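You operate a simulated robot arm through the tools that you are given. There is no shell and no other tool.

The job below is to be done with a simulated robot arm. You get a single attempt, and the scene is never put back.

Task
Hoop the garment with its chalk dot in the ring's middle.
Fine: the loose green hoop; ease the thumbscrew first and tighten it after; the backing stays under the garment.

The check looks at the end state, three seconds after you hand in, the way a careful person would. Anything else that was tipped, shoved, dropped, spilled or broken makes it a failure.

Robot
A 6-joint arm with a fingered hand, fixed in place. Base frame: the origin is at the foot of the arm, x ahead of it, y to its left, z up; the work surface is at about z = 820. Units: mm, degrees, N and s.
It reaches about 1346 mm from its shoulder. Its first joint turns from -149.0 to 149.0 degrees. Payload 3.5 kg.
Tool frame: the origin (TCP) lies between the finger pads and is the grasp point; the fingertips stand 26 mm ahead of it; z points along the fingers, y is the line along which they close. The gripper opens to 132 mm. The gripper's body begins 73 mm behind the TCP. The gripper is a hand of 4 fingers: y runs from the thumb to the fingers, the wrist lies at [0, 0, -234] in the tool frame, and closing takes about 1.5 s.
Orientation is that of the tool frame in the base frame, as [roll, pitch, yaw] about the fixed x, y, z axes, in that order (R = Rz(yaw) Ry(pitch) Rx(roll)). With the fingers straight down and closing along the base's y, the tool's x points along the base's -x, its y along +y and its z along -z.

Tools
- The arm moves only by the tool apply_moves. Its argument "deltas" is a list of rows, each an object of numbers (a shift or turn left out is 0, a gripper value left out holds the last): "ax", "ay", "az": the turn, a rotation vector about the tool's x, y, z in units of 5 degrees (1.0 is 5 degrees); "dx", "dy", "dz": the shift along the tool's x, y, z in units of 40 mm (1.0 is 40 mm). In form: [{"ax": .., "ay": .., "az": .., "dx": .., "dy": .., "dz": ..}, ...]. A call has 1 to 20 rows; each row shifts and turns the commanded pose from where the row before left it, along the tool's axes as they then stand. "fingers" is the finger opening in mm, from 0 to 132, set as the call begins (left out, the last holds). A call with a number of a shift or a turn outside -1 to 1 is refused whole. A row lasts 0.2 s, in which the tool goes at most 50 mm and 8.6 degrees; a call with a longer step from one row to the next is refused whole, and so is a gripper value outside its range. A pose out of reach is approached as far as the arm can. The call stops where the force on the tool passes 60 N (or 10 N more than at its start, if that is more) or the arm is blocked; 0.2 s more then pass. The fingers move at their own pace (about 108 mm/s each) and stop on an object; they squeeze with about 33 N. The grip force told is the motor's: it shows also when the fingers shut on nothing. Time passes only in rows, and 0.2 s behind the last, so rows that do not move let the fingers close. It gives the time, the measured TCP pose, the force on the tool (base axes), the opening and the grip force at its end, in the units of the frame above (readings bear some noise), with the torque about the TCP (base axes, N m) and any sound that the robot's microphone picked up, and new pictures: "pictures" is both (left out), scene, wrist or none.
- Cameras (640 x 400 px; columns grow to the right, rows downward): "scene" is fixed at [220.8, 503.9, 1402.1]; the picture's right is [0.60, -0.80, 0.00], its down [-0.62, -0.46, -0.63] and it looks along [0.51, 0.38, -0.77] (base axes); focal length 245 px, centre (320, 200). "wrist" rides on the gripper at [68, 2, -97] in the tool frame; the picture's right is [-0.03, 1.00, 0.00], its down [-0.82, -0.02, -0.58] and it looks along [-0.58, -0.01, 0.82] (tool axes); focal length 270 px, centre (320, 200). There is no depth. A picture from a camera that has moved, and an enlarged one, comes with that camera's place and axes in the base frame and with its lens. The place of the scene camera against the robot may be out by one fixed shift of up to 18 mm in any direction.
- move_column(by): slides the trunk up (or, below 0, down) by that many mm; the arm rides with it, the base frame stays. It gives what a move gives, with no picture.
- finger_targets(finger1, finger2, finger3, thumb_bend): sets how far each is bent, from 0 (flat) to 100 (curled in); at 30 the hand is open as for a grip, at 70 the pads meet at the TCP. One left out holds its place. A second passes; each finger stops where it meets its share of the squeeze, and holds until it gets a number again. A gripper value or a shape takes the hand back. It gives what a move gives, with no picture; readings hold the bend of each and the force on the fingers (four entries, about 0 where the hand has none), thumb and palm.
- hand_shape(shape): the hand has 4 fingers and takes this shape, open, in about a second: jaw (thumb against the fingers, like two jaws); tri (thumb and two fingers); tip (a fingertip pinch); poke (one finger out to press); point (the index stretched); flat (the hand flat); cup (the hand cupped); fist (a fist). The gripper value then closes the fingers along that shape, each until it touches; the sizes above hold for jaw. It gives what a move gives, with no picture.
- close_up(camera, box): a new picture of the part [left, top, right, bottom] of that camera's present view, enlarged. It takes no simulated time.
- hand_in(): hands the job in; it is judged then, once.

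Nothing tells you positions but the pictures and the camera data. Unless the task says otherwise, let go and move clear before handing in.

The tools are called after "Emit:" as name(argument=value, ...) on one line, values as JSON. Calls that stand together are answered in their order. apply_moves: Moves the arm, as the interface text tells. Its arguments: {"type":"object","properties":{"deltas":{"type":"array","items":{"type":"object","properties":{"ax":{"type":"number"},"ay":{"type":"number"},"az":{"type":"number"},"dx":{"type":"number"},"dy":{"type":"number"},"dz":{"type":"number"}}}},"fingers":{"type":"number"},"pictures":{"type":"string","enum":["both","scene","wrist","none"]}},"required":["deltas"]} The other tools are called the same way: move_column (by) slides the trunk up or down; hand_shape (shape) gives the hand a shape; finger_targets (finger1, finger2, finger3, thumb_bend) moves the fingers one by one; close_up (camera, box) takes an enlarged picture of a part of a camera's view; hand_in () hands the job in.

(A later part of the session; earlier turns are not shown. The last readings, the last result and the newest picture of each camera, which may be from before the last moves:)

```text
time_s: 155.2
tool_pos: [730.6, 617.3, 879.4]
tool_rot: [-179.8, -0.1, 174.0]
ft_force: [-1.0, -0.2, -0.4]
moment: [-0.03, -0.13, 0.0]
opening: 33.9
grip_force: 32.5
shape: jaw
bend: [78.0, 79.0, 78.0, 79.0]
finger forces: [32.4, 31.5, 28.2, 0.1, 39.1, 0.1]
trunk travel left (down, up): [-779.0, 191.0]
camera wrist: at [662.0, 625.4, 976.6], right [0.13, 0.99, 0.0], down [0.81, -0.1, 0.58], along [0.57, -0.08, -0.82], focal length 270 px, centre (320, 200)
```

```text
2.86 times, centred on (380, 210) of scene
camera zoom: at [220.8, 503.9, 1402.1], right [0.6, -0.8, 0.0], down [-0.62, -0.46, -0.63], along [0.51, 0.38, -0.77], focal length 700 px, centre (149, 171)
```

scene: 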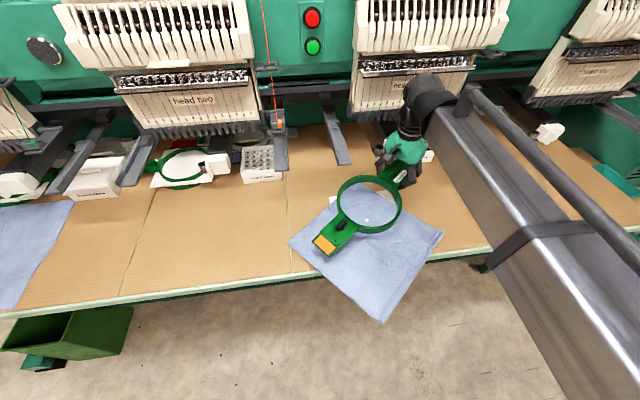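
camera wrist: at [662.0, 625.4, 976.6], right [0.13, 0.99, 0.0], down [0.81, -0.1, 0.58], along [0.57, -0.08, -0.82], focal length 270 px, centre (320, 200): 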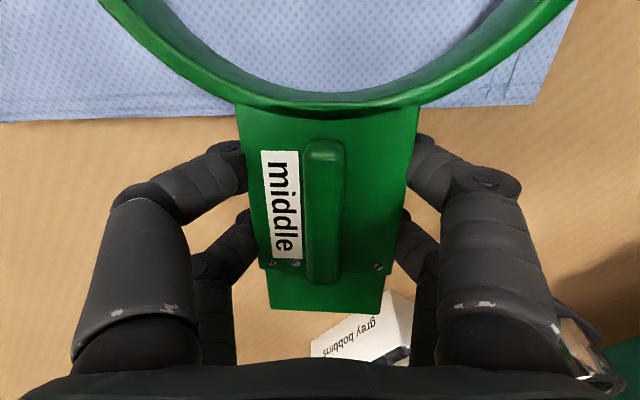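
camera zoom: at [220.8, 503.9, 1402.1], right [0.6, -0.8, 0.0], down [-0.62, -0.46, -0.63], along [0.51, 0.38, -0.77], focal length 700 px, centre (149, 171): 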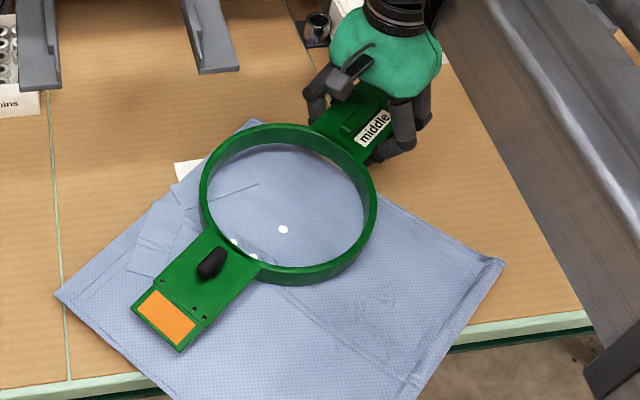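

The ring is within about 5 mm of concentric with the dot. I'll trim and lower to first contact.

Emit:
apply_moves(deltas=[{"dx": 0.12, "dy": 0.085}], pictures="none")

Emit:
move_column(by=-8)

Emit:
move_column(by=-5)

Emit:
apply_moves(deltas=[{"dz": 0}], pictures="wrist")

Emit:
close_up(camera="scene", box=[290, 140, 470, 280])

```text
time_s: 155.6
tool_pos: [726.5, 620.6, 881.3]
tool_rot: [-179.7, -0.1, 174.0]
ft_force: [0.0, 1.0, -1.2]
moment: [-0.03, -0.13, 0.01]
opening: 33.9
grip_force: 33.1
shape: jaw
bend: [78.0, 79.0, 78.0, 79.0]
finger forces: [32.4, 31.6, 28.3, 0.0, 39.0, 0.0]
trunk travel left (down, up): [-779.0, 191.0]
```

```text
time_s: 156.2
tool_pos: [727.1, 620.5, 872.4]
tool_rot: [-179.8, -0.2, 173.9]
ft_force: [1.0, 0.3, 0.9]
moment: [-0.08, 0.22, 0.03]
opening: 33.9
grip_force: 33.0
shape: jaw
bend: [79.0, 79.0, 78.0, 79.0]
finger forces: [32.0, 33.5, 29.6, 0.0, 40.2, 0.0]
trunk travel left (down, up): [-771.0, 199.0]
```

```text
time_s: 156.7
tool_pos: [724.8, 620.9, 867.4]
tool_rot: [-179.9, -0.1, 174.0]
ft_force: [1.3, 0.2, 2.5]
moment: [-0.2, 0.43, 0.02]
opening: 34.5
grip_force: 33.4
shape: jaw
bend: [79.0, 79.0, 78.0, 80.0]
finger forces: [32.3, 36.1, 29.8, 0.0, 41.1, 0.0]
trunk travel left (down, up): [-766.0, 204.0]
```

```text
time_s: 157.1
tool_pos: [725.2, 620.4, 867.4]
tool_rot: [-179.8, -0.1, 174.1]
ft_force: [0.7, 0.5, 2.5]
moment: [-0.23, 0.43, 0.04]
opening: 34.5
grip_force: 33.2
shape: jaw
bend: [79.0, 79.0, 78.0, 80.0]
finger forces: [32.2, 36.1, 29.8, 0.0, 41.2, 0.1]
trunk travel left (down, up): [-766.0, 204.0]
camera wrist: at [657.3, 629.2, 963.9], right [0.13, 0.99, 0.0], down [0.81, -0.1, 0.58], along [0.57, -0.08, -0.82], focal length 270 px, centre (320, 200)
```

wrist: 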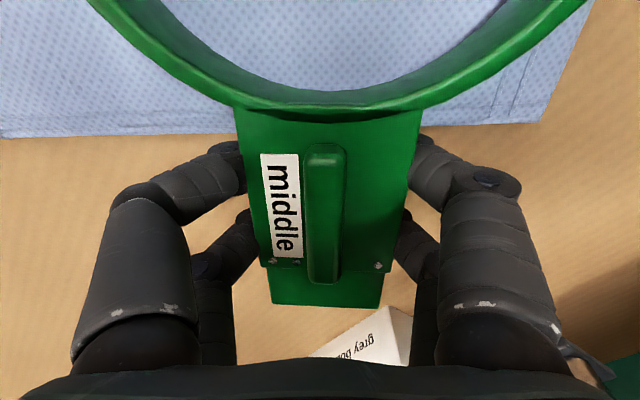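

```text
2.86 times, centred on (380, 210) of scene
camera zoom: at [220.8, 503.9, 1402.1], right [0.6, -0.8, 0.0], down [-0.62, -0.46, -0.63], along [0.51, 0.38, -0.77], focal length 700 px, centre (149, 171)
```

zoom: 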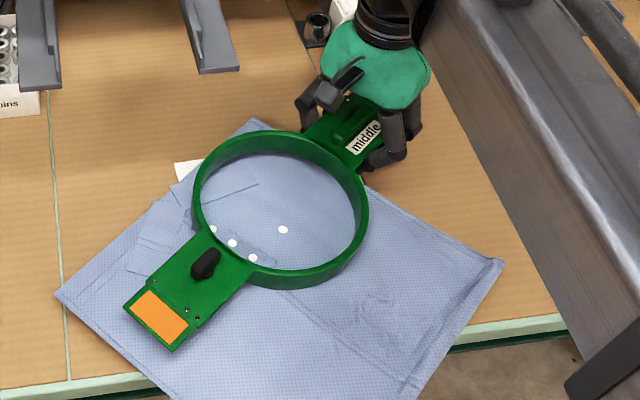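

The ring's far side rests on the garment and it is centred within about 3 mm. I'll open the fingers gradually to let the handle side down.

Emit:
apply_moves(deltas=[{"dz": 0}, {"dz": 0}], fingers=46, pictures="none")

Emit:
apply_moves(deltas=[{"dz": 0}, {"dz": 0}], fingers=56, pictures="none")

Emit:
apply_moves(deltas=[{"dz": 0}, {"dz": 0}, {"dz": 0}], fingers=100, pictures="wrist")

Emit:
close_up(camera="scene", box=[290, 140, 470, 280])

```text
time_s: 157.7
tool_pos: [725.7, 621.0, 868.8]
tool_rot: [-179.8, -0.1, 174.0]
ft_force: [-0.1, -0.4, 3.8]
moment: [0.06, 0.08, 0.05]
opening: 44.8
grip_force: 0.1
shape: jaw
bend: [75.0, 74.0, 74.0, 70.0]
finger forces: [3.3, 0.0, 0.0, 0.1, 1.1, 0.0]
trunk travel left (down, up): [-766.0, 204.0]
```

```text
time_s: 158.3
tool_pos: [725.6, 619.7, 867.6]
tool_rot: [-179.8, -0.1, 173.9]
ft_force: [-0.3, -1.7, 3.0]
moment: [0.1, 0.09, 0.04]
opening: 54.7
grip_force: 0.0
shape: jaw
bend: [75.0, 73.0, 73.0, 70.0]
finger forces: [3.7, 0.0, 0.0, 0.0, 0.0, 0.0]
trunk travel left (down, up): [-766.0, 204.0]
```

```text
time_s: 159.1
tool_pos: [725.9, 620.8, 866.8]
tool_rot: [-179.9, 0.0, 174.0]
ft_force: [-0.1, -1.3, 4.6]
moment: [0.22, 0.06, 0.02]
opening: 99.1
grip_force: 0.1
shape: jaw
bend: [66.0, 63.0, 63.0, 50.0]
finger forces: [4.6, 0.0, 0.0, 0.0, 0.0, 0.1]
trunk travel left (down, up): [-766.0, 204.0]
camera wrist: at [657.1, 629.0, 964.2], right [0.13, 0.99, 0.0], down [0.81, -0.1, 0.58], along [0.57, -0.08, -0.82], focal length 270 px, centre (320, 200)
```

wrist: 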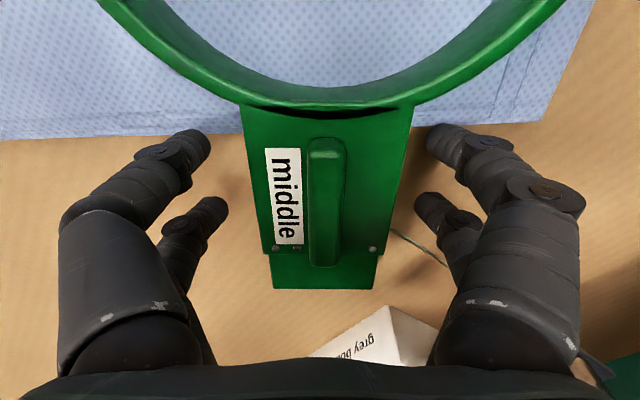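

```text
2.86 times, centred on (380, 210) of scene
camera zoom: at [220.8, 503.9, 1402.1], right [0.6, -0.8, 0.0], down [-0.62, -0.46, -0.63], along [0.51, 0.38, -0.77], focal length 700 px, centre (149, 171)
```

zoom: 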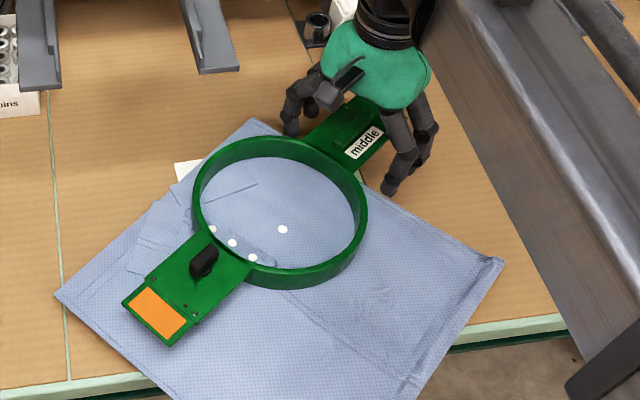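

The hoop rests on the garment, nicely around the dot. I'll rise straight up and take a good look from above.

Emit:
move_column(by=190)

Emit:
apply_moves(deltas=[{"dx": 0.8}, {"dx": 0.8}, {"dx": 0.8}, {"dx": 0.8}, {"dx": 0.8}, {"dx": 0.8}, {"dx": 0.8}])

Emit:
close_up(camera="wrist", box=[180, 80, 460, 280])

Emit:
close_up(camera="scene", box=[300, 150, 460, 270])

```text
time_s: 161.2
tool_pos: [725.2, 621.3, 1057.5]
tool_rot: [-179.9, -0.1, 174.0]
ft_force: [-0.3, 0.4, -0.6]
moment: [0.0, 0.01, -0.01]
opening: 99.7
grip_force: 0.0
shape: jaw
bend: [63.0, 63.0, 63.0, 50.0]
finger forces: [0.0, 0.0, 0.1, 0.1, 0.1, 0.0]
trunk travel left (down, up): [-956.0, 14.0]
```

```text
time_s: 162.8
tool_pos: [501.7, 644.0, 1057.8]
tool_rot: [-179.8, 0.0, 174.0]
ft_force: [-0.3, 0.1, 0.3]
moment: [-0.01, 0.01, 0.0]
opening: 99.8
grip_force: 0.1
shape: jaw
bend: [63.0, 63.0, 63.0, 50.0]
finger forces: [0.0, 0.0, 0.0, 0.1, 0.1, 0.0]
trunk travel left (down, up): [-956.0, 14.0]
camera wrist: at [433.8, 652.0, 1153.8], right [0.13, 0.99, 0.0], down [0.81, -0.1, 0.58], along [0.57, -0.08, -0.82], focal length 270 px, centre (320, 200)
```

scene: 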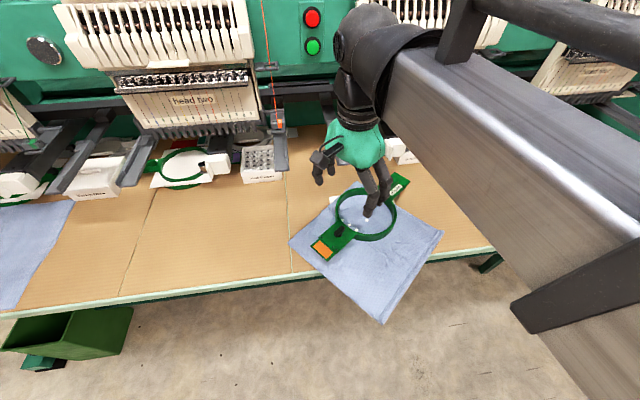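
wrist: 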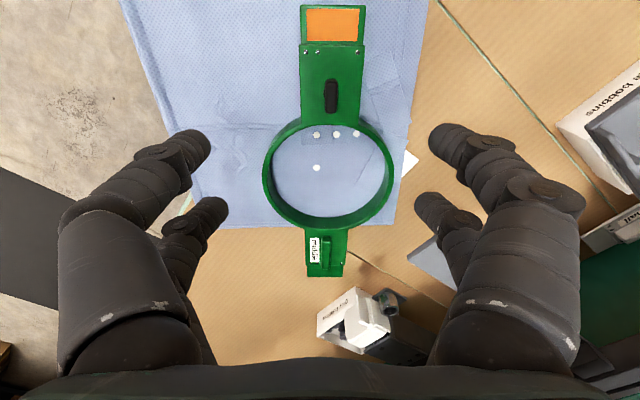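

```text
2.00 times, centred on (320, 180) of wrist
camera zoom: at [433.8, 652.0, 1153.8], right [0.13, 0.99, 0.0], down [0.81, -0.1, 0.58], along [0.57, -0.08, -0.82], focal length 541 px, centre (320, 240)
```

zoom: 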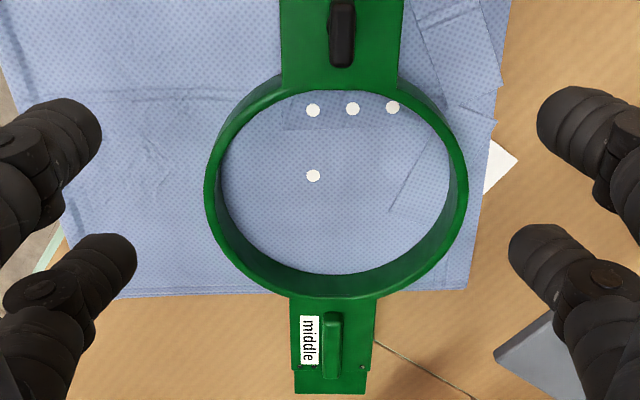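

```text
3.33 times, centred on (380, 210) of scene
camera zoom: at [220.8, 503.9, 1402.1], right [0.6, -0.8, 0.0], down [-0.62, -0.46, -0.63], along [0.51, 0.38, -0.77], focal length 817 px, centre (120, 167)
```

zoom: 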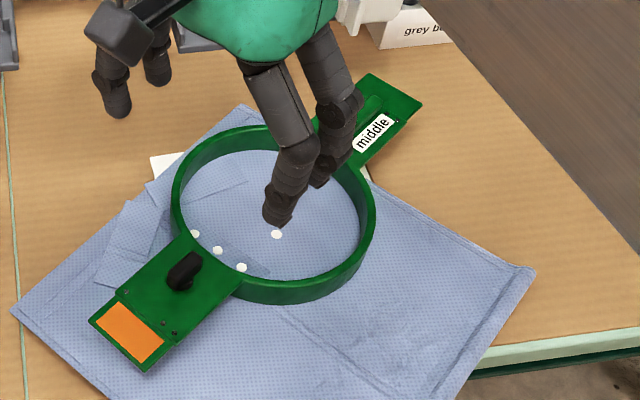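

The hoop lies on the garment, but it looks about 10 mm off toward the machine side. To measure properly I'll tilt the hand so its camera looks straight down over the ring.

Emit:
apply_moves(deltas=[{"dx": -0.983}, {"dx": -0.983}, {"dx": -0.983}, {"dx": -0.983}, {"dx": -0.983}, {"dx": -0.983}], pictures="none")

Emit:
apply_moves(deltas=[{"ay": 1, "dx": 0.51, "dz": -0.022}, {"ay": 1, "dx": 0.51, "dz": -0.022}, {"ay": 1, "dx": 0.51, "dz": -0.022}, {"ay": 1, "dx": 0.51, "dz": -0.022}, {"ay": 1, "dx": 0.51, "dz": -0.022}, {"ay": 1, "dx": 0.51, "dz": -0.022}, {"ay": 1, "dx": 0.51, "dz": -0.022}], fingers=120)

Emit:
close_up(camera="wrist", box=[220, 100, 420, 300])

```text
time_s: 164.2
tool_pos: [737.8, 618.8, 1056.7]
tool_rot: [-179.8, -0.2, 174.0]
ft_force: [-0.4, 0.3, 0.3]
moment: [0.02, 0.02, 0.0]
opening: 99.9
grip_force: 0.0
shape: jaw
bend: [63.0, 63.0, 63.0, 50.0]
finger forces: [0.1, 0.0, 0.1, 0.1, 0.0, 0.0]
trunk travel left (down, up): [-956.0, 14.0]
```

```text
time_s: 165.8
tool_pos: [602.8, 633.2, 1100.0]
tool_rot: [-179.8, -35.3, 173.8]
ft_force: [-0.1, -0.2, 0.1]
moment: [0.0, 0.0, -0.01]
opening: 119.9
grip_force: 0.1
shape: jaw
bend: [47.0, 47.0, 47.0, 32.0]
finger forces: [0.1, 0.1, 0.0, 0.0, 0.0, 0.0]
trunk travel left (down, up): [-956.0, 14.0]
camera wrist: at [602.2, 635.2, 1218.0], right [0.13, 0.99, -0.02], down [0.99, -0.13, 0.0], along [0.0, -0.02, -1.0], focal length 270 px, centre (320, 200)
```

scene: 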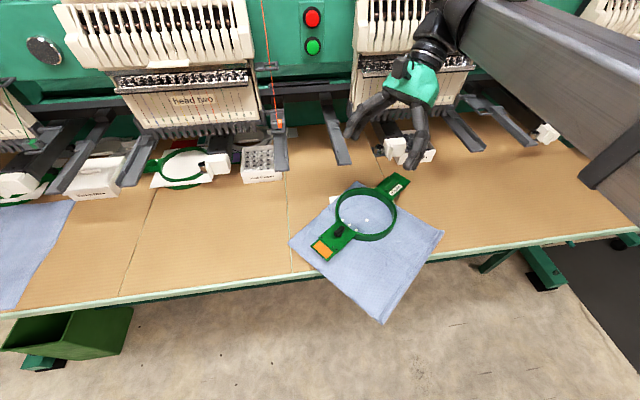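
wrist: 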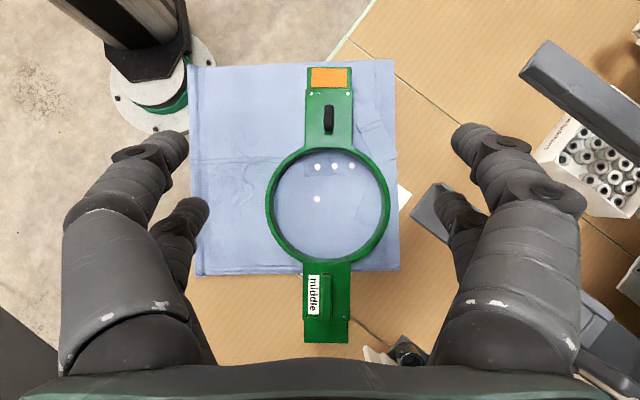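

```text
2.00 times, centred on (320, 200) of wrist
camera zoom: at [602.2, 635.2, 1218.0], right [0.13, 0.99, -0.02], down [0.99, -0.13, 0.0], along [0.0, -0.02, -1.0], focal length 541 px, centre (320, 200)
```

zoom: 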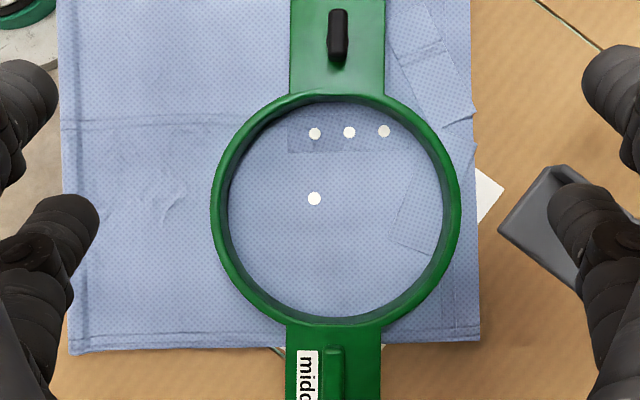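

Seen from straight above, the hoop is about 15 mm off the dot, and the dot itself is about 12 mm off the bottom ring's centre (the backing hasn't moved). I'll first correct the garment by re-gripping its hem from the front and sliding it slightly; to begin, I return the hand to pointing down in front of the table.

Emit:
apply_moves(deltas=[{"ay": -1, "dx": -0.51, "dz": -0.022}, {"ay": -1, "dx": -0.51, "dz": -0.022}, {"ay": -1, "dx": -0.51, "dz": -0.022}, {"ay": -1, "dx": -0.51, "dz": -0.022}, {"ay": -1, "dx": -0.51, "dz": -0.022}, {"ay": -1, "dx": -0.51, "dz": -0.022}, {"ay": -1, "dx": -0.51, "dz": -0.022}], fingers=70, pictures="none")

Emit:
apply_moves(deltas=[{"dx": 0.29, "dy": -0.98}, {"dx": 0.29, "dy": -0.98}, {"dx": 0.29, "dy": -0.98}, {"dx": 0.29, "dy": -0.98}, {"dx": 0.29, "dy": -0.98}, {"dx": 0.29, "dy": -0.98}, {"dx": 0.29, "dy": -0.98}, {"dx": 0.29, "dy": -0.98}, {"dx": 0.29, "dy": -0.98}, {"dx": 0.29, "dy": -0.98}, {"dx": 0.29, "dy": -0.98}, {"dx": 0.13, "dy": -0.95}], pictures="none")

```text
time_s: 167.4
tool_pos: [737.4, 620.3, 1058.4]
tool_rot: [-179.8, 0.0, 174.0]
ft_force: [-0.4, -0.1, -0.5]
moment: [-0.01, 0.01, -0.02]
opening: 70.5
grip_force: 0.2
shape: jaw
bend: [72.0, 72.0, 72.0, 70.0]
finger forces: [0.0, 0.0, 0.0, 0.1, 0.1, 0.1]
trunk travel left (down, up): [-956.0, 14.0]
```

```text
time_s: 170.0
tool_pos: [557.7, 167.2, 1056.6]
tool_rot: [-179.8, 0.0, 174.0]
ft_force: [-0.1, 0.3, -0.3]
moment: [-0.03, -0.02, -0.07]
opening: 70.5
grip_force: 0.0
shape: jaw
bend: [72.0, 72.0, 72.0, 70.0]
finger forces: [0.0, 0.0, 0.0, 0.0, 0.0, 0.0]
trunk travel left (down, up): [-956.0, 14.0]
```

I'll lower in front of the table, swing the hand level, and look at the hem.

Emit:
move_column(by=-400)

Emit:
move_column(by=-46)

Emit:
apply_moves(deltas=[{"ax": -1, "dy": 0.51, "dz": -0.022}, {"ax": -1, "dy": 0.51, "dz": -0.022}, {"ax": -1, "dy": 0.51, "dz": -0.022}, {"ax": -1, "dy": 0.51, "dz": -0.022}, {"ax": -1, "dy": 0.51, "dz": -0.022}, {"ax": -1, "dy": 0.51, "dz": -0.022}, {"ax": -1, "dy": 0.51, "dz": -0.022}, {"ax": -1, "dy": 0.51, "dz": -0.022}, {"ax": -1, "dy": 0.51, "dz": -0.022}, {"ax": -1, "dy": 0.51, "dz": -0.022}, {"ax": -1, "dy": 0.51, "dz": -0.022}, {"ax": -1, "dy": 0.51, "dz": -0.022}, {"ax": -1, "dy": 0.51, "dz": -0.022}, {"ax": -1, "dy": 0.51, "dz": -0.022}, {"ax": -1, "dy": 0.51, "dz": -0.022}, {"ax": -1, "dy": 0.51, "dz": -0.022}, {"ax": -1, "dy": 0.51, "dz": -0.022}, {"ax": -1, "dy": 0.51, "dz": -0.022}], fingers=50)

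Emit:
close_up(camera="wrist", box=[180, 0, 440, 250])

Emit:
close_up(camera="scene", box=[290, 160, 490, 320])

```text
time_s: 173.8
tool_pos: [557.9, 166.8, 656.5]
tool_rot: [-179.8, 0.0, 174.1]
ft_force: [0.2, 1.0, -0.5]
moment: [-0.02, -0.01, -0.02]
opening: 70.2
grip_force: 0.1
shape: jaw
bend: [72.0, 72.0, 72.0, 70.0]
finger forces: [0.0, 0.0, 0.0, 0.1, 0.0, 0.0]
trunk travel left (down, up): [-556.0, 414.0]
```

```text
time_s: 174.7
tool_pos: [558.4, 167.4, 611.2]
tool_rot: [-179.8, -0.1, 174.1]
ft_force: [0.2, 0.6, -0.2]
moment: [-0.02, 0.01, 0.03]
opening: 70.5
grip_force: 0.0
shape: jaw
bend: [72.0, 72.0, 72.0, 70.0]
finger forces: [0.1, 0.1, 0.0, 0.0, 0.1, 0.0]
trunk travel left (down, up): [-510.0, 460.0]
```

```text
time_s: 178.5
tool_pos: [582.5, 398.5, 845.2]
tool_rot: [89.9, -0.2, 174.1]
ft_force: [-0.1, -0.3, -0.1]
moment: [0.0, -0.02, 0.02]
opening: 50.3
grip_force: 0.1
shape: jaw
bend: [73.0, 73.0, 73.0, 70.0]
finger forces: [0.0, 0.0, 0.0, 0.0, 0.0, 0.0]
trunk travel left (down, up): [-510.0, 460.0]
camera wrist: at [503.1, 310.4, 846.3], right [0.03, 0.0, 1.0], down [0.75, -0.66, -0.02], along [0.66, 0.75, -0.02], focal length 270 px, centre (320, 200)
```

scene: 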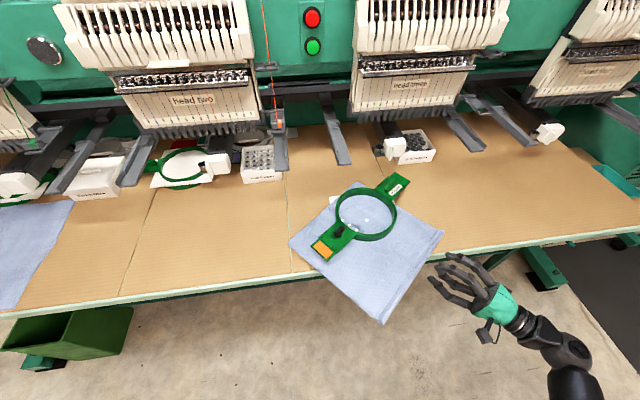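
wrist: 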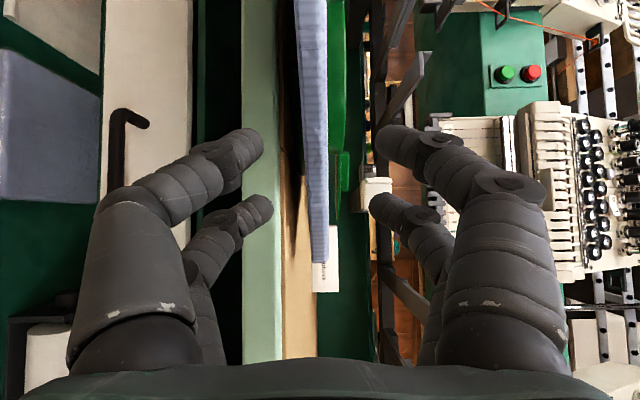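

```text
1.60 times, centred on (310, 125) of wrist
camera zoom: at [503.1, 310.4, 846.3], right [0.03, 0.0, 1.0], down [0.75, -0.66, -0.02], along [0.66, 0.75, -0.02], focal length 432 px, centre (336, 320)
```

zoom: 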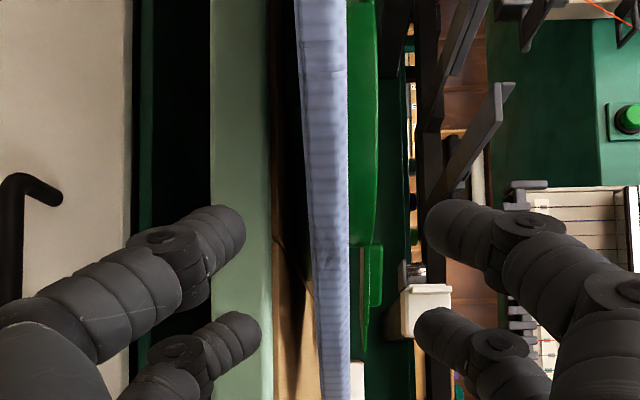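

```text
2.50 times, centred on (390, 240) of scene
camera zoom: at [220.8, 503.9, 1402.1], right [0.6, -0.8, 0.0], down [-0.62, -0.46, -0.63], along [0.51, 0.38, -0.77], focal length 613 px, centre (145, 100)
```

zoom: 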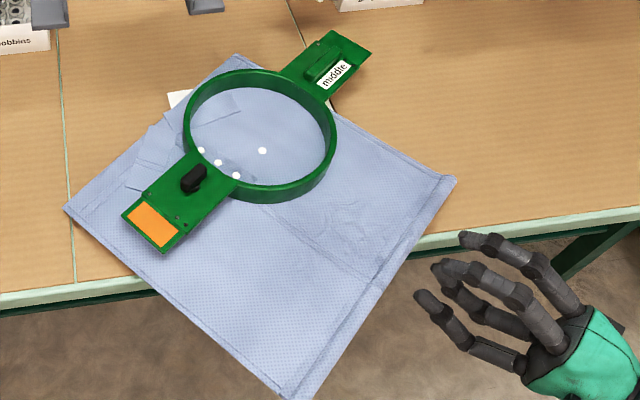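

The hem is at hand height (sagging a little to the left). I'll slide the hand in around it along the same path I left by.

Emit:
apply_moves(deltas=[{"dz": 0.3, "dx": 0.5}, {"dz": 0.3, "dx": 0.3}, {"dz": 0.3, "dx": 0.25}, {"dz": 0.3, "dx": 0.25}, {"dz": 0.27, "dx": 0.2}])

Emit:
close_up(camera="wrist", box=[180, 0, 440, 250])

Emit:
close_up(camera="scene", box=[290, 160, 490, 320])

```text
time_s: 179.7
tool_pos: [529.9, 466.4, 843.1]
tool_rot: [90.1, -0.1, 174.0]
ft_force: [0.9, -0.1, -0.3]
moment: [-0.01, 0.0, 0.0]
opening: 50.4
grip_force: 0.1
shape: jaw
bend: [73.0, 73.0, 73.0, 70.0]
finger forces: [0.1, 0.0, 0.0, 0.1, 0.0, 0.0]
trunk travel left (down, up): [-510.0, 460.0]
camera wrist: at [450.9, 376.1, 846.0], right [0.03, 0.0, 1.0], down [0.75, -0.66, -0.02], along [0.66, 0.75, -0.02], focal length 270 px, centre (320, 200)
```

scene: 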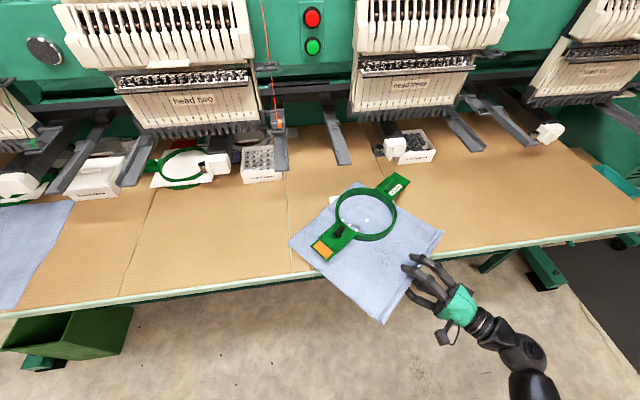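
wrist: 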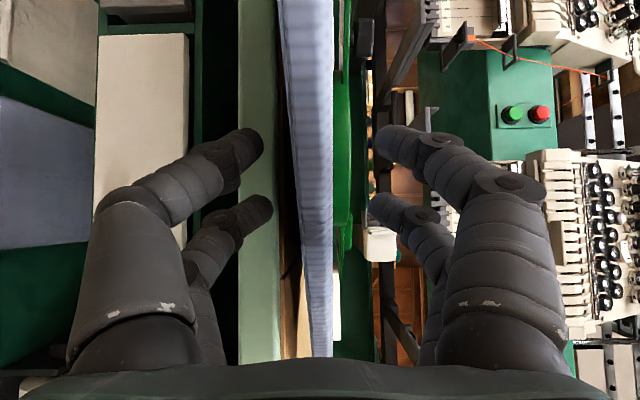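

```text
1.60 times, centred on (310, 125) of wrist
camera zoom: at [450.9, 376.1, 846.0], right [0.03, 0.0, 1.0], down [0.75, -0.66, -0.02], along [0.66, 0.75, -0.02], focal length 432 px, centre (336, 320)
```

zoom: 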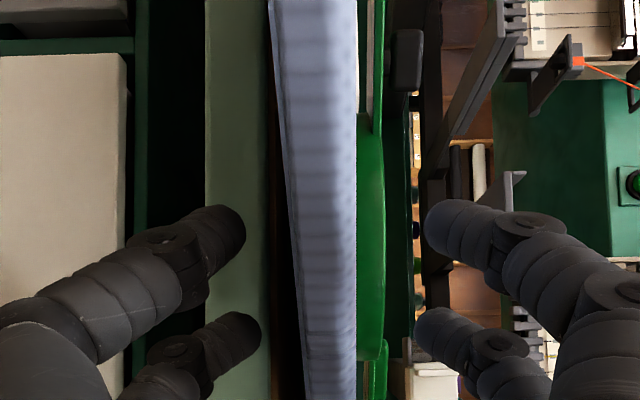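

```text
2.50 times, centred on (390, 240) of scene
camera zoom: at [220.8, 503.9, 1402.1], right [0.6, -0.8, 0.0], down [-0.62, -0.46, -0.63], along [0.51, 0.38, -0.77], focal length 613 px, centre (145, 100)
```

zoom: 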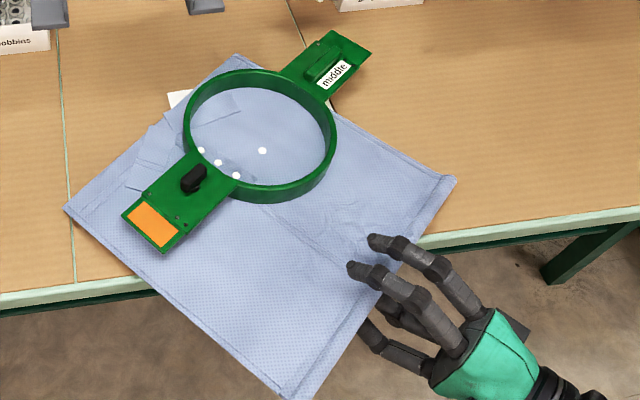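

The hem is between the fingers. I'll close on it and look at how the sheet and hoop respond before shifting.

Emit:
move_column(by=-4)

Emit:
apply_moves(deltas=[{"dz": 0}, {"dz": 0}, {"dz": 0}, {"dz": 0}, {"dz": 0}], fingers=0)

Emit:
close_up(camera="scene", box=[290, 160, 490, 320])

```text
time_s: 180.3
tool_pos: [530.5, 466.3, 840.3]
tool_rot: [90.1, -0.1, 174.0]
ft_force: [0.0, 0.0, 0.1]
moment: [-0.02, 0.01, 0.0]
opening: 50.4
grip_force: 0.0
shape: jaw
bend: [73.0, 73.0, 73.0, 70.0]
finger forces: [0.0, 0.0, 0.0, 0.1, 0.0, 0.0]
trunk travel left (down, up): [-506.0, 464.0]
```

```text
time_s: 181.5
tool_pos: [529.7, 466.0, 839.8]
tool_rot: [90.0, -0.1, 174.1]
ft_force: [0.1, 0.6, 0.1]
moment: [0.0, 0.01, 0.0]
opening: 2.1
grip_force: 32.7
shape: jaw
bend: [70.0, 70.0, 71.0, 70.0]
finger forces: [29.3, 29.4, 29.3, 0.0, 29.8, 0.0]
trunk travel left (down, up): [-506.0, 464.0]
camera wrist: at [451.0, 376.1, 842.0], right [0.03, 0.0, 1.0], down [0.75, -0.66, -0.02], along [0.66, 0.75, -0.02], focal length 270 px, centre (320, 200)
```

scene: 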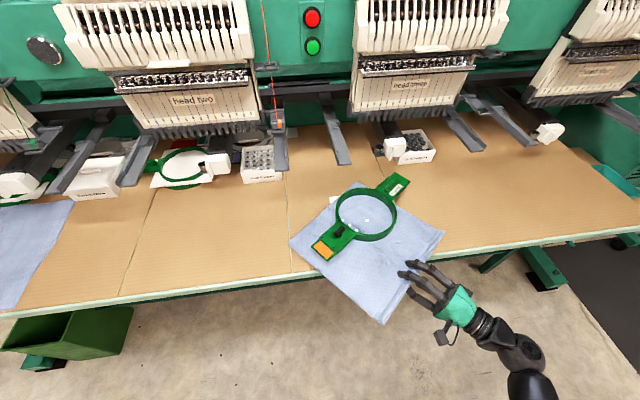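
wrist: 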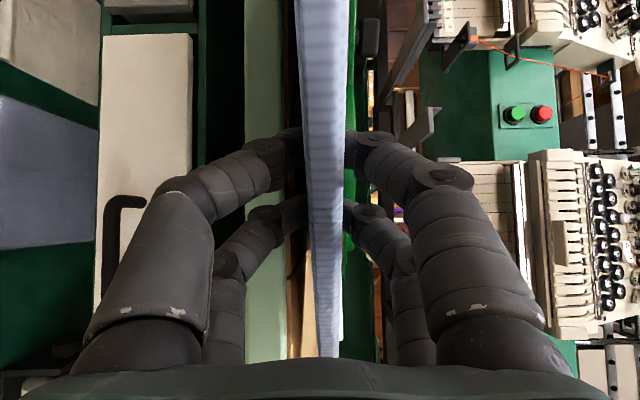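

```text
2.50 times, centred on (390, 240) of scene
camera zoom: at [220.8, 503.9, 1402.1], right [0.6, -0.8, 0.0], down [-0.62, -0.46, -0.63], along [0.51, 0.38, -0.77], focal length 613 px, centre (145, 100)
```

zoom: 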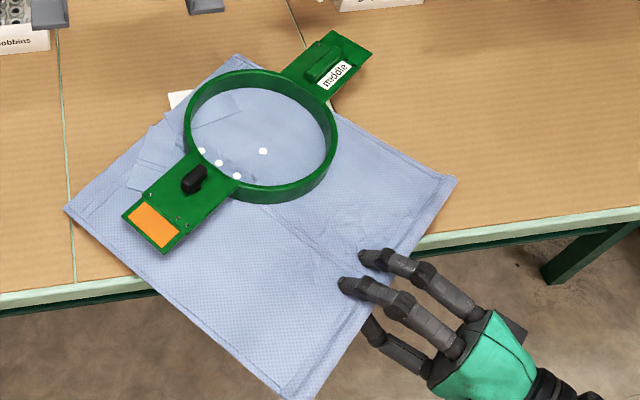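

The grip is firm and nothing shifted. I'll slide the garment about 8 mm inward and 9 mm to the right.

Emit:
apply_moves(deltas=[{"dz": 0.052, "dx": -0.055}, {"dz": 0.052, "dx": -0.055}, {"dz": 0.052, "dx": -0.055}, {"dz": 0.052, "dx": -0.055}, {"dz": 0}], pictures="none")

Emit:
close_up(camera="scene", box=[290, 160, 490, 320])

```text
time_s: 182.7
tool_pos: [539.5, 473.1, 839.7]
tool_rot: [90.3, -0.2, 174.0]
ft_force: [0.0, -0.2, 0.9]
moment: [-0.04, 0.02, 0.05]
opening: 1.9
grip_force: 33.0
shape: jaw
bend: [70.0, 70.0, 71.0, 70.0]
finger forces: [29.8, 29.6, 29.2, 0.0, 30.1, 0.0]
trunk travel left (down, up): [-506.0, 464.0]
```

```text
2.50 times, centred on (390, 240) of scene
camera zoom: at [220.8, 503.9, 1402.1], right [0.6, -0.8, 0.0], down [-0.62, -0.46, -0.63], along [0.51, 0.38, -0.77], focal length 613 px, centre (145, 100)
```

zoom: 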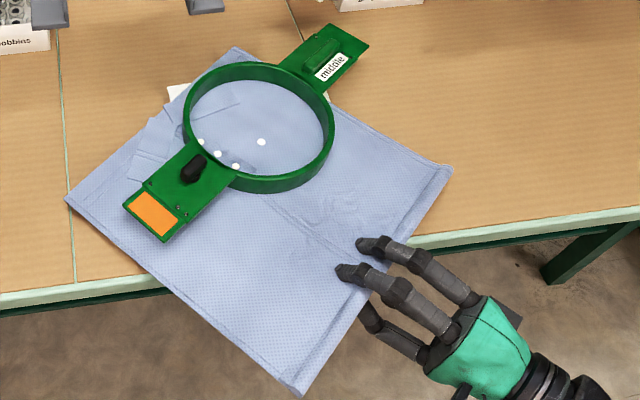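

The garment and hoop slid together by the right amount. I'll release the hem and withdraw along the same path.

Emit:
apply_moves(deltas=[{"dz": 0}, {"dz": 0}, {"dz": 0}, {"dz": 0}], fingers=50, pictures="wrist")

Emit:
close_up(camera="wrist", box=[180, 0, 440, 250])

```text
time_s: 183.7
tool_pos: [539.9, 473.2, 840.2]
tool_rot: [90.1, 0.0, 174.0]
ft_force: [-6.1, -5.0, 2.1]
moment: [-0.07, 0.12, 0.0]
opening: 48.7
grip_force: 0.1
shape: jaw
bend: [74.0, 74.0, 75.0, 70.0]
finger forces: [0.1, 0.0, 7.5, 0.0, 0.0, 0.1]
trunk travel left (down, up): [-506.0, 464.0]
camera wrist: at [460.4, 382.8, 842.3], right [0.03, 0.0, 1.0], down [0.75, -0.66, -0.02], along [0.66, 0.75, -0.02], focal length 270 px, centre (320, 200)
```

wrist: 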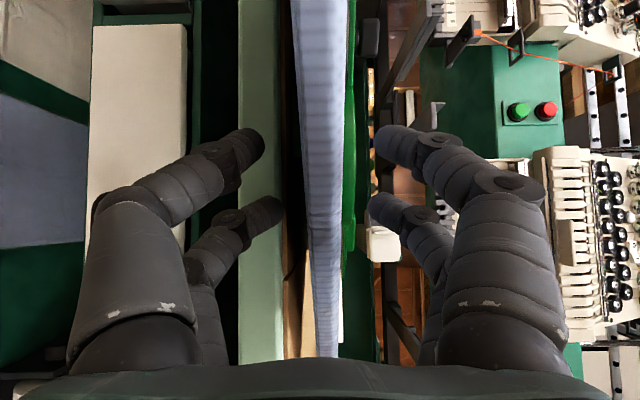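

```text
1.60 times, centred on (310, 125) of wrist
camera zoom: at [460.4, 382.8, 842.3], right [0.03, 0.0, 1.0], down [0.75, -0.66, -0.02], along [0.66, 0.75, -0.02], focal length 432 px, centre (336, 320)
```

zoom: 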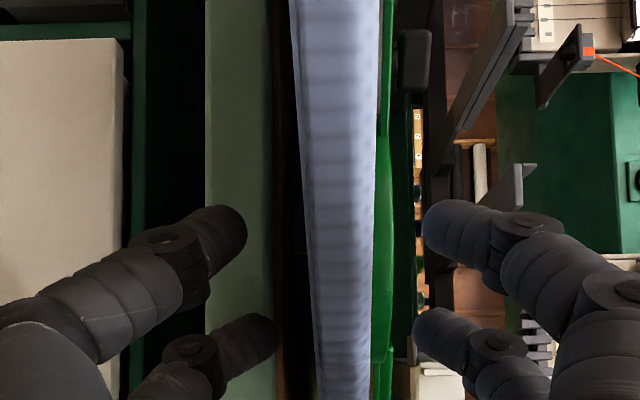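

One lower fingertip brushes the table edge; I'll narrow the opening slightly and withdraw.

Emit:
apply_moves(deltas=[{"dz": 0}, {"dz": -0.25, "dx": -0.2}, {"dz": -0.3, "dx": -0.25}, {"dz": -0.3, "dx": -0.25}, {"dz": -0.3, "dx": -0.3}, {"dz": -0.4, "dx": -0.5}], fingers=40, pictures="none")

Emit:
apply_moves(deltas=[{"ax": 1, "dy": -0.51, "dz": -0.022}, {"ax": 1, "dy": -0.51, "dz": -0.022}, {"ax": 1, "dy": -0.51, "dz": -0.022}, {"ax": 1, "dy": -0.51, "dz": -0.022}, {"ax": 1, "dy": -0.51, "dz": -0.022}, {"ax": 1, "dy": -0.51, "dz": -0.022}, {"ax": 1, "dy": -0.51, "dz": -0.022}, {"ax": 1, "dy": -0.51, "dz": -0.022}, {"ax": 1, "dy": -0.51, "dz": -0.022}, {"ax": 1, "dy": -0.51, "dz": -0.022}, {"ax": 1, "dy": -0.51, "dz": -0.022}, {"ax": 1, "dy": -0.51, "dz": -0.022}, {"ax": 1, "dy": -0.51, "dz": -0.022}, {"ax": 1, "dy": -0.51, "dz": -0.022}, {"ax": 1, "dy": -0.51, "dz": -0.022}, {"ax": 1, "dy": -0.51, "dz": -0.022}, {"ax": 1, "dy": -0.51, "dz": -0.022}, {"ax": 1, "dy": -0.51, "dz": -0.022}], pictures="scene")

Emit:
close_up(camera="scene", box=[290, 160, 490, 320])

```text
time_s: 185.1
tool_pos: [592.2, 406.5, 840.7]
tool_rot: [90.0, -0.1, 174.0]
ft_force: [-0.4, 0.5, 0.1]
moment: [-0.01, -0.01, -0.03]
opening: 40.4
grip_force: 0.1
shape: jaw
bend: [74.0, 74.0, 74.0, 70.0]
finger forces: [0.1, 0.0, 0.1, 0.0, 0.0, 0.0]
trunk travel left (down, up): [-506.0, 464.0]
```

```text
time_s: 188.9
tool_pos: [567.2, 171.3, 607.6]
tool_rot: [-179.8, -0.1, 174.0]
ft_force: [0.4, 0.4, 0.2]
moment: [0.0, 0.01, 0.01]
opening: 40.4
grip_force: 0.0
shape: jaw
bend: [74.0, 74.0, 74.0, 70.0]
finger forces: [0.0, 0.0, 0.1, 0.0, 0.0, 0.1]
trunk travel left (down, up): [-506.0, 464.0]
```

scene: 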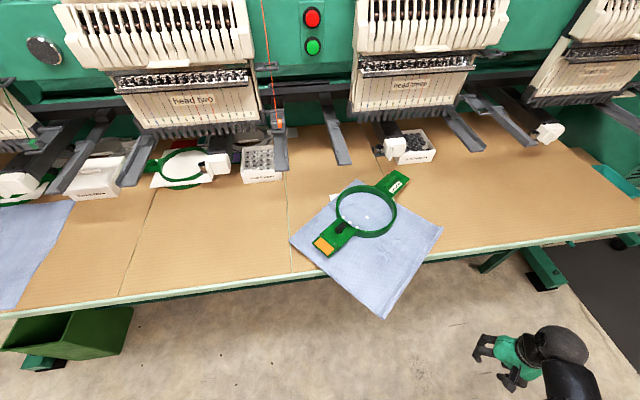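

```text
2.50 times, centred on (390, 240) of scene
camera zoom: at [220.8, 503.9, 1402.1], right [0.6, -0.8, 0.0], down [-0.62, -0.46, -0.63], along [0.51, 0.38, -0.77], focal length 613 px, centre (145, 100)
```

zoom: 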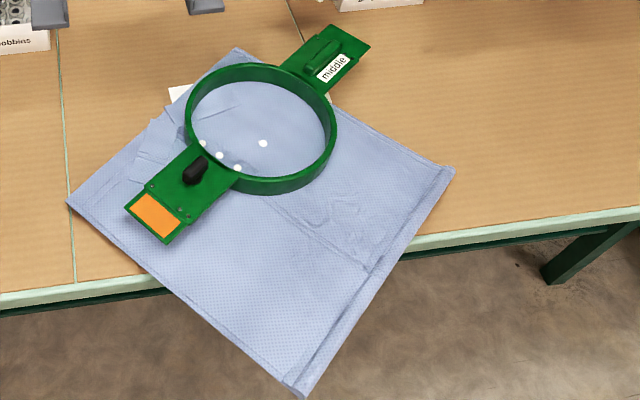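

Now I'll raise the hand and return over the handle to re-centre the hoop on the dot.

Emit:
move_column(by=400)

Emit:
move_column(by=50)

Emit:
apply_moves(deltas=[{"dx": -0.25, "dy": 0.9825}, {"dx": -0.25, "dy": 0.9825}, {"dx": -0.25, "dy": 0.9825}, {"dx": -0.25, "dy": 0.9825}, {"dx": -0.25, "dy": 0.9825}, {"dx": -0.25, "dy": 0.9825}, {"dx": -0.25, "dy": 0.9825}, {"dx": -0.25, "dy": 0.9825}, {"dx": -0.25, "dy": 0.9825}, {"dx": -0.25, "dy": 0.9825}, {"dx": -0.25, "dy": 0.9825}, {"dx": -0.25, "dy": 0.9825}], fingers=120, pictures="none")

Emit:
apply_moves(deltas=[{"ay": 1, "dx": 0.51, "dz": -0.022}, {"ay": 1, "dx": 0.51, "dz": -0.022}, {"ay": 1, "dx": 0.51, "dz": -0.022}, {"ay": 1, "dx": 0.51, "dz": -0.022}, {"ay": 1, "dx": 0.51, "dz": -0.022}, {"ay": 1, "dx": 0.51, "dz": -0.022}, {"ay": 1, "dx": 0.51, "dz": -0.022}], pictures="wrist")

Emit:
close_up(camera="wrist", box=[220, 100, 420, 300])

```text
time_s: 192.7
tool_pos: [568.5, 171.7, 1006.6]
tool_rot: [-179.9, -0.1, 174.0]
ft_force: [-0.4, -0.5, 0.1]
moment: [0.0, 0.03, -0.03]
opening: 40.2
grip_force: 0.0
shape: jaw
bend: [74.0, 74.0, 74.0, 70.0]
finger forces: [0.0, 0.0, 0.1, 0.0, 0.1, 0.1]
trunk travel left (down, up): [-906.0, 64.0]
```

```text
time_s: 193.6
tool_pos: [567.5, 171.1, 1056.1]
tool_rot: [-179.9, 0.0, 174.0]
ft_force: [0.0, 0.3, 0.3]
moment: [-0.04, 0.02, 0.02]
opening: 40.3
grip_force: 0.1
shape: jaw
bend: [74.0, 74.0, 74.0, 70.0]
finger forces: [0.0, 0.0, 0.1, 0.0, 0.0, 0.0]
trunk travel left (down, up): [-956.0, 14.0]
```

```text
time_s: 196.2
tool_pos: [735.5, 630.2, 1057.6]
tool_rot: [180.0, -0.2, 174.0]
ft_force: [0.0, 0.6, -0.3]
moment: [0.03, 0.02, -0.05]
opening: 119.6
grip_force: 0.1
shape: jaw
bend: [47.0, 47.0, 47.0, 32.0]
finger forces: [0.1, 0.0, 0.0, 0.0, 0.0, 0.0]
trunk travel left (down, up): [-956.0, 14.0]
```

```text
time_s: 197.8
tool_pos: [603.3, 643.4, 1100.0]
tool_rot: [-179.9, -35.1, 174.0]
ft_force: [0.0, 0.2, 0.9]
moment: [-0.02, -0.03, 0.0]
opening: 119.9
grip_force: 0.0
shape: jaw
bend: [47.0, 47.0, 47.0, 32.0]
finger forces: [0.0, 0.1, 0.1, 0.0, 0.1, 0.1]
trunk travel left (down, up): [-956.0, 14.0]
camera wrist: at [601.9, 645.3, 1218.0], right [0.13, 0.99, -0.02], down [0.99, -0.13, 0.0], along [0.0, -0.02, -1.0], focal length 270 px, centre (320, 200)
```

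wrist: 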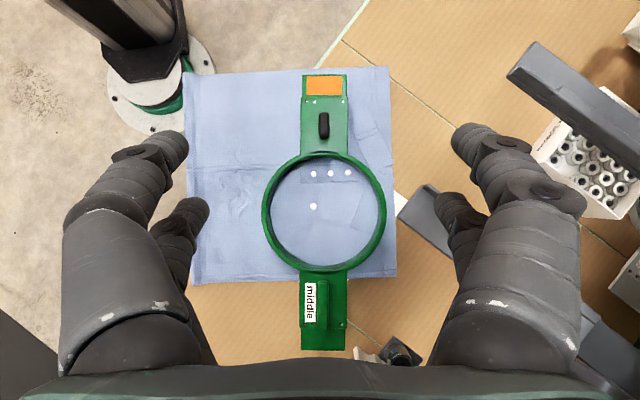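

```text
2.00 times, centred on (320, 200) of wrist
camera zoom: at [601.9, 645.3, 1218.0], right [0.13, 0.99, -0.02], down [0.99, -0.13, 0.0], along [0.0, -0.02, -1.0], focal length 541 px, centre (320, 200)
```

zoom: 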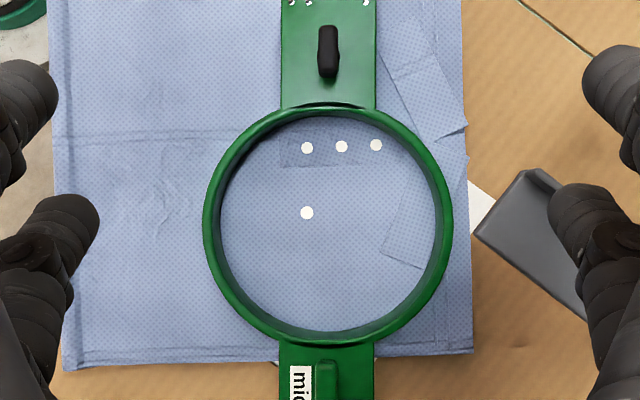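

The garment moved about right, but the backing corner may have shifted along with it. I'll look closely where ring and backing peek out.

Emit:
close_up(camera="wrist", box=[270, 250, 370, 310])

Emit:
close_up(camera="wrist", box=[370, 160, 440, 240])

Emit:
close_up(camera="scene", box=[310, 160, 430, 250])

```text
6.40 times, centred on (320, 280) of wrist
camera zoom: at [601.9, 645.3, 1218.0], right [0.13, 0.99, -0.02], down [0.99, -0.13, 0.0], along [0.0, -0.02, -1.0], focal length 1730 px, centre (320, -312)
```

zoom: 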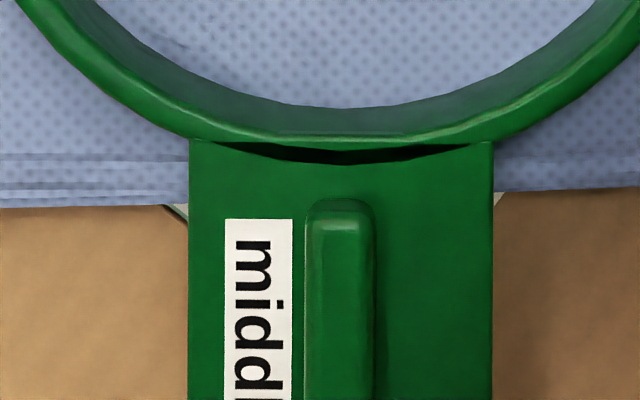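

```text
5.00 times, centred on (405, 200) of wrist
camera zoom: at [601.9, 645.3, 1218.0], right [0.13, 0.99, -0.02], down [0.99, -0.13, 0.0], along [0.0, -0.02, -1.0], focal length 1351 px, centre (-105, 200)
```

zoom: 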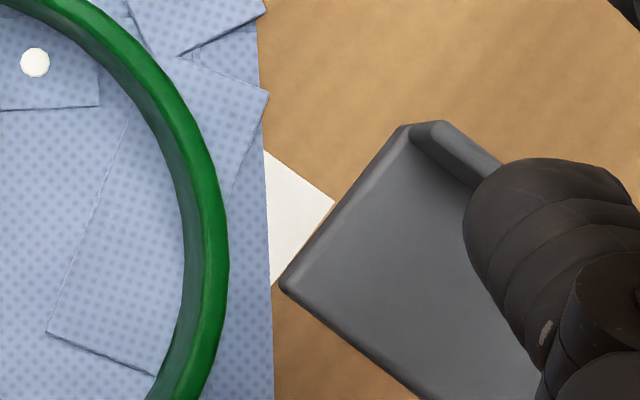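

```text
4.44 times, centred on (370, 205) of scene
camera zoom: at [220.8, 503.9, 1402.1], right [0.6, -0.8, 0.0], down [-0.62, -0.46, -0.63], along [0.51, 0.38, -0.77], focal length 1090 px, centre (98, 178)
```

zoom: 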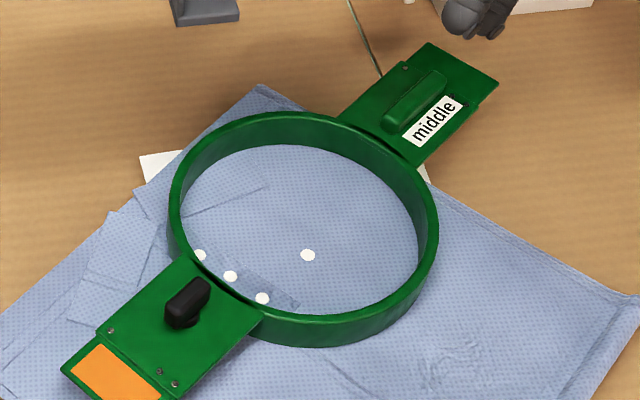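

I can't see the bottom ring itself, but the dot is now about (610, 628), close to where the ring was measured. Next I'll take the hoop by its plate again and move it about 7 mm left and 14 mm toward the front.

Emit:
apply_moves(deltas=[{"ay": -1, "dx": -0.51, "dz": -0.022}, {"ay": -1, "dx": -0.51, "dz": -0.022}, {"ay": -1, "dx": -0.51, "dz": -0.022}, {"ay": -1, "dx": -0.51, "dz": -0.022}, {"ay": -1, "dx": -0.51, "dz": -0.022}, {"ay": -1, "dx": -0.51, "dz": -0.022}, {"ay": -1, "dx": -0.51, "dz": -0.022}, {"dx": 0.08, "dy": -0.164}, {"az": 0.48}], fingers=100, pictures="none")

Emit:
move_column(by=-140)

Emit:
apply_moves(deltas=[{"dz": 0}], pictures="wrist")

Emit:
close_up(camera="wrist", box=[190, 40, 450, 240])

```text
time_s: 199.8
tool_pos: [733.5, 622.7, 1057.3]
tool_rot: [-179.9, -0.1, 171.5]
ft_force: [0.3, -0.8, 0.4]
moment: [0.0, 0.0, 0.0]
opening: 100.2
grip_force: 0.0
shape: jaw
bend: [63.0, 63.0, 63.0, 50.0]
finger forces: [0.0, 0.0, 0.0, 0.1, 0.0, 0.0]
trunk travel left (down, up): [-956.0, 14.0]
```

```text
time_s: 201.5
tool_pos: [733.2, 621.5, 917.4]
tool_rot: [-179.8, -0.1, 171.6]
ft_force: [1.6, 0.0, -0.1]
moment: [0.0, -0.03, 0.05]
opening: 100.3
grip_force: 0.0
shape: jaw
bend: [63.0, 63.0, 63.0, 50.0]
finger forces: [0.1, 0.0, 0.1, 0.1, 0.0, 0.0]
trunk travel left (down, up): [-816.0, 154.0]
```

```text
time_s: 201.9
tool_pos: [733.3, 622.0, 918.3]
tool_rot: [-179.9, 0.0, 171.6]
ft_force: [0.1, 0.3, -0.4]
moment: [0.02, 0.04, 0.01]
opening: 100.3
grip_force: 0.0
shape: jaw
bend: [63.0, 63.0, 63.0, 50.0]
finger forces: [0.0, 0.0, 0.0, 0.1, 0.0, 0.0]
trunk travel left (down, up): [-816.0, 154.0]
camera wrist: at [665.0, 633.1, 1013.7], right [0.17, 0.99, 0.0], down [0.81, -0.14, 0.58], along [0.57, -0.1, -0.82], focal length 270 px, centre (320, 200)
```

wrist: 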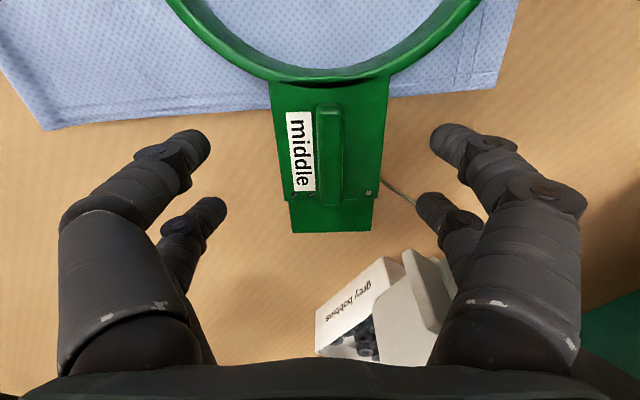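

```text
2.00 times, centred on (320, 140) of wrist
camera zoom: at [665.0, 633.1, 1013.7], right [0.17, 0.99, 0.0], down [0.81, -0.14, 0.58], along [0.57, -0.1, -0.82], focal length 541 px, centre (320, 320)
```

zoom: 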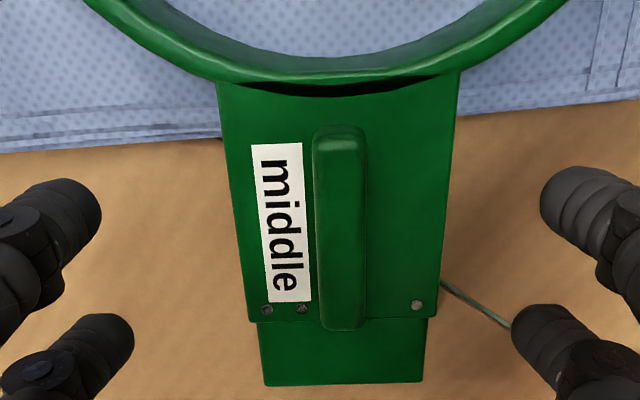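

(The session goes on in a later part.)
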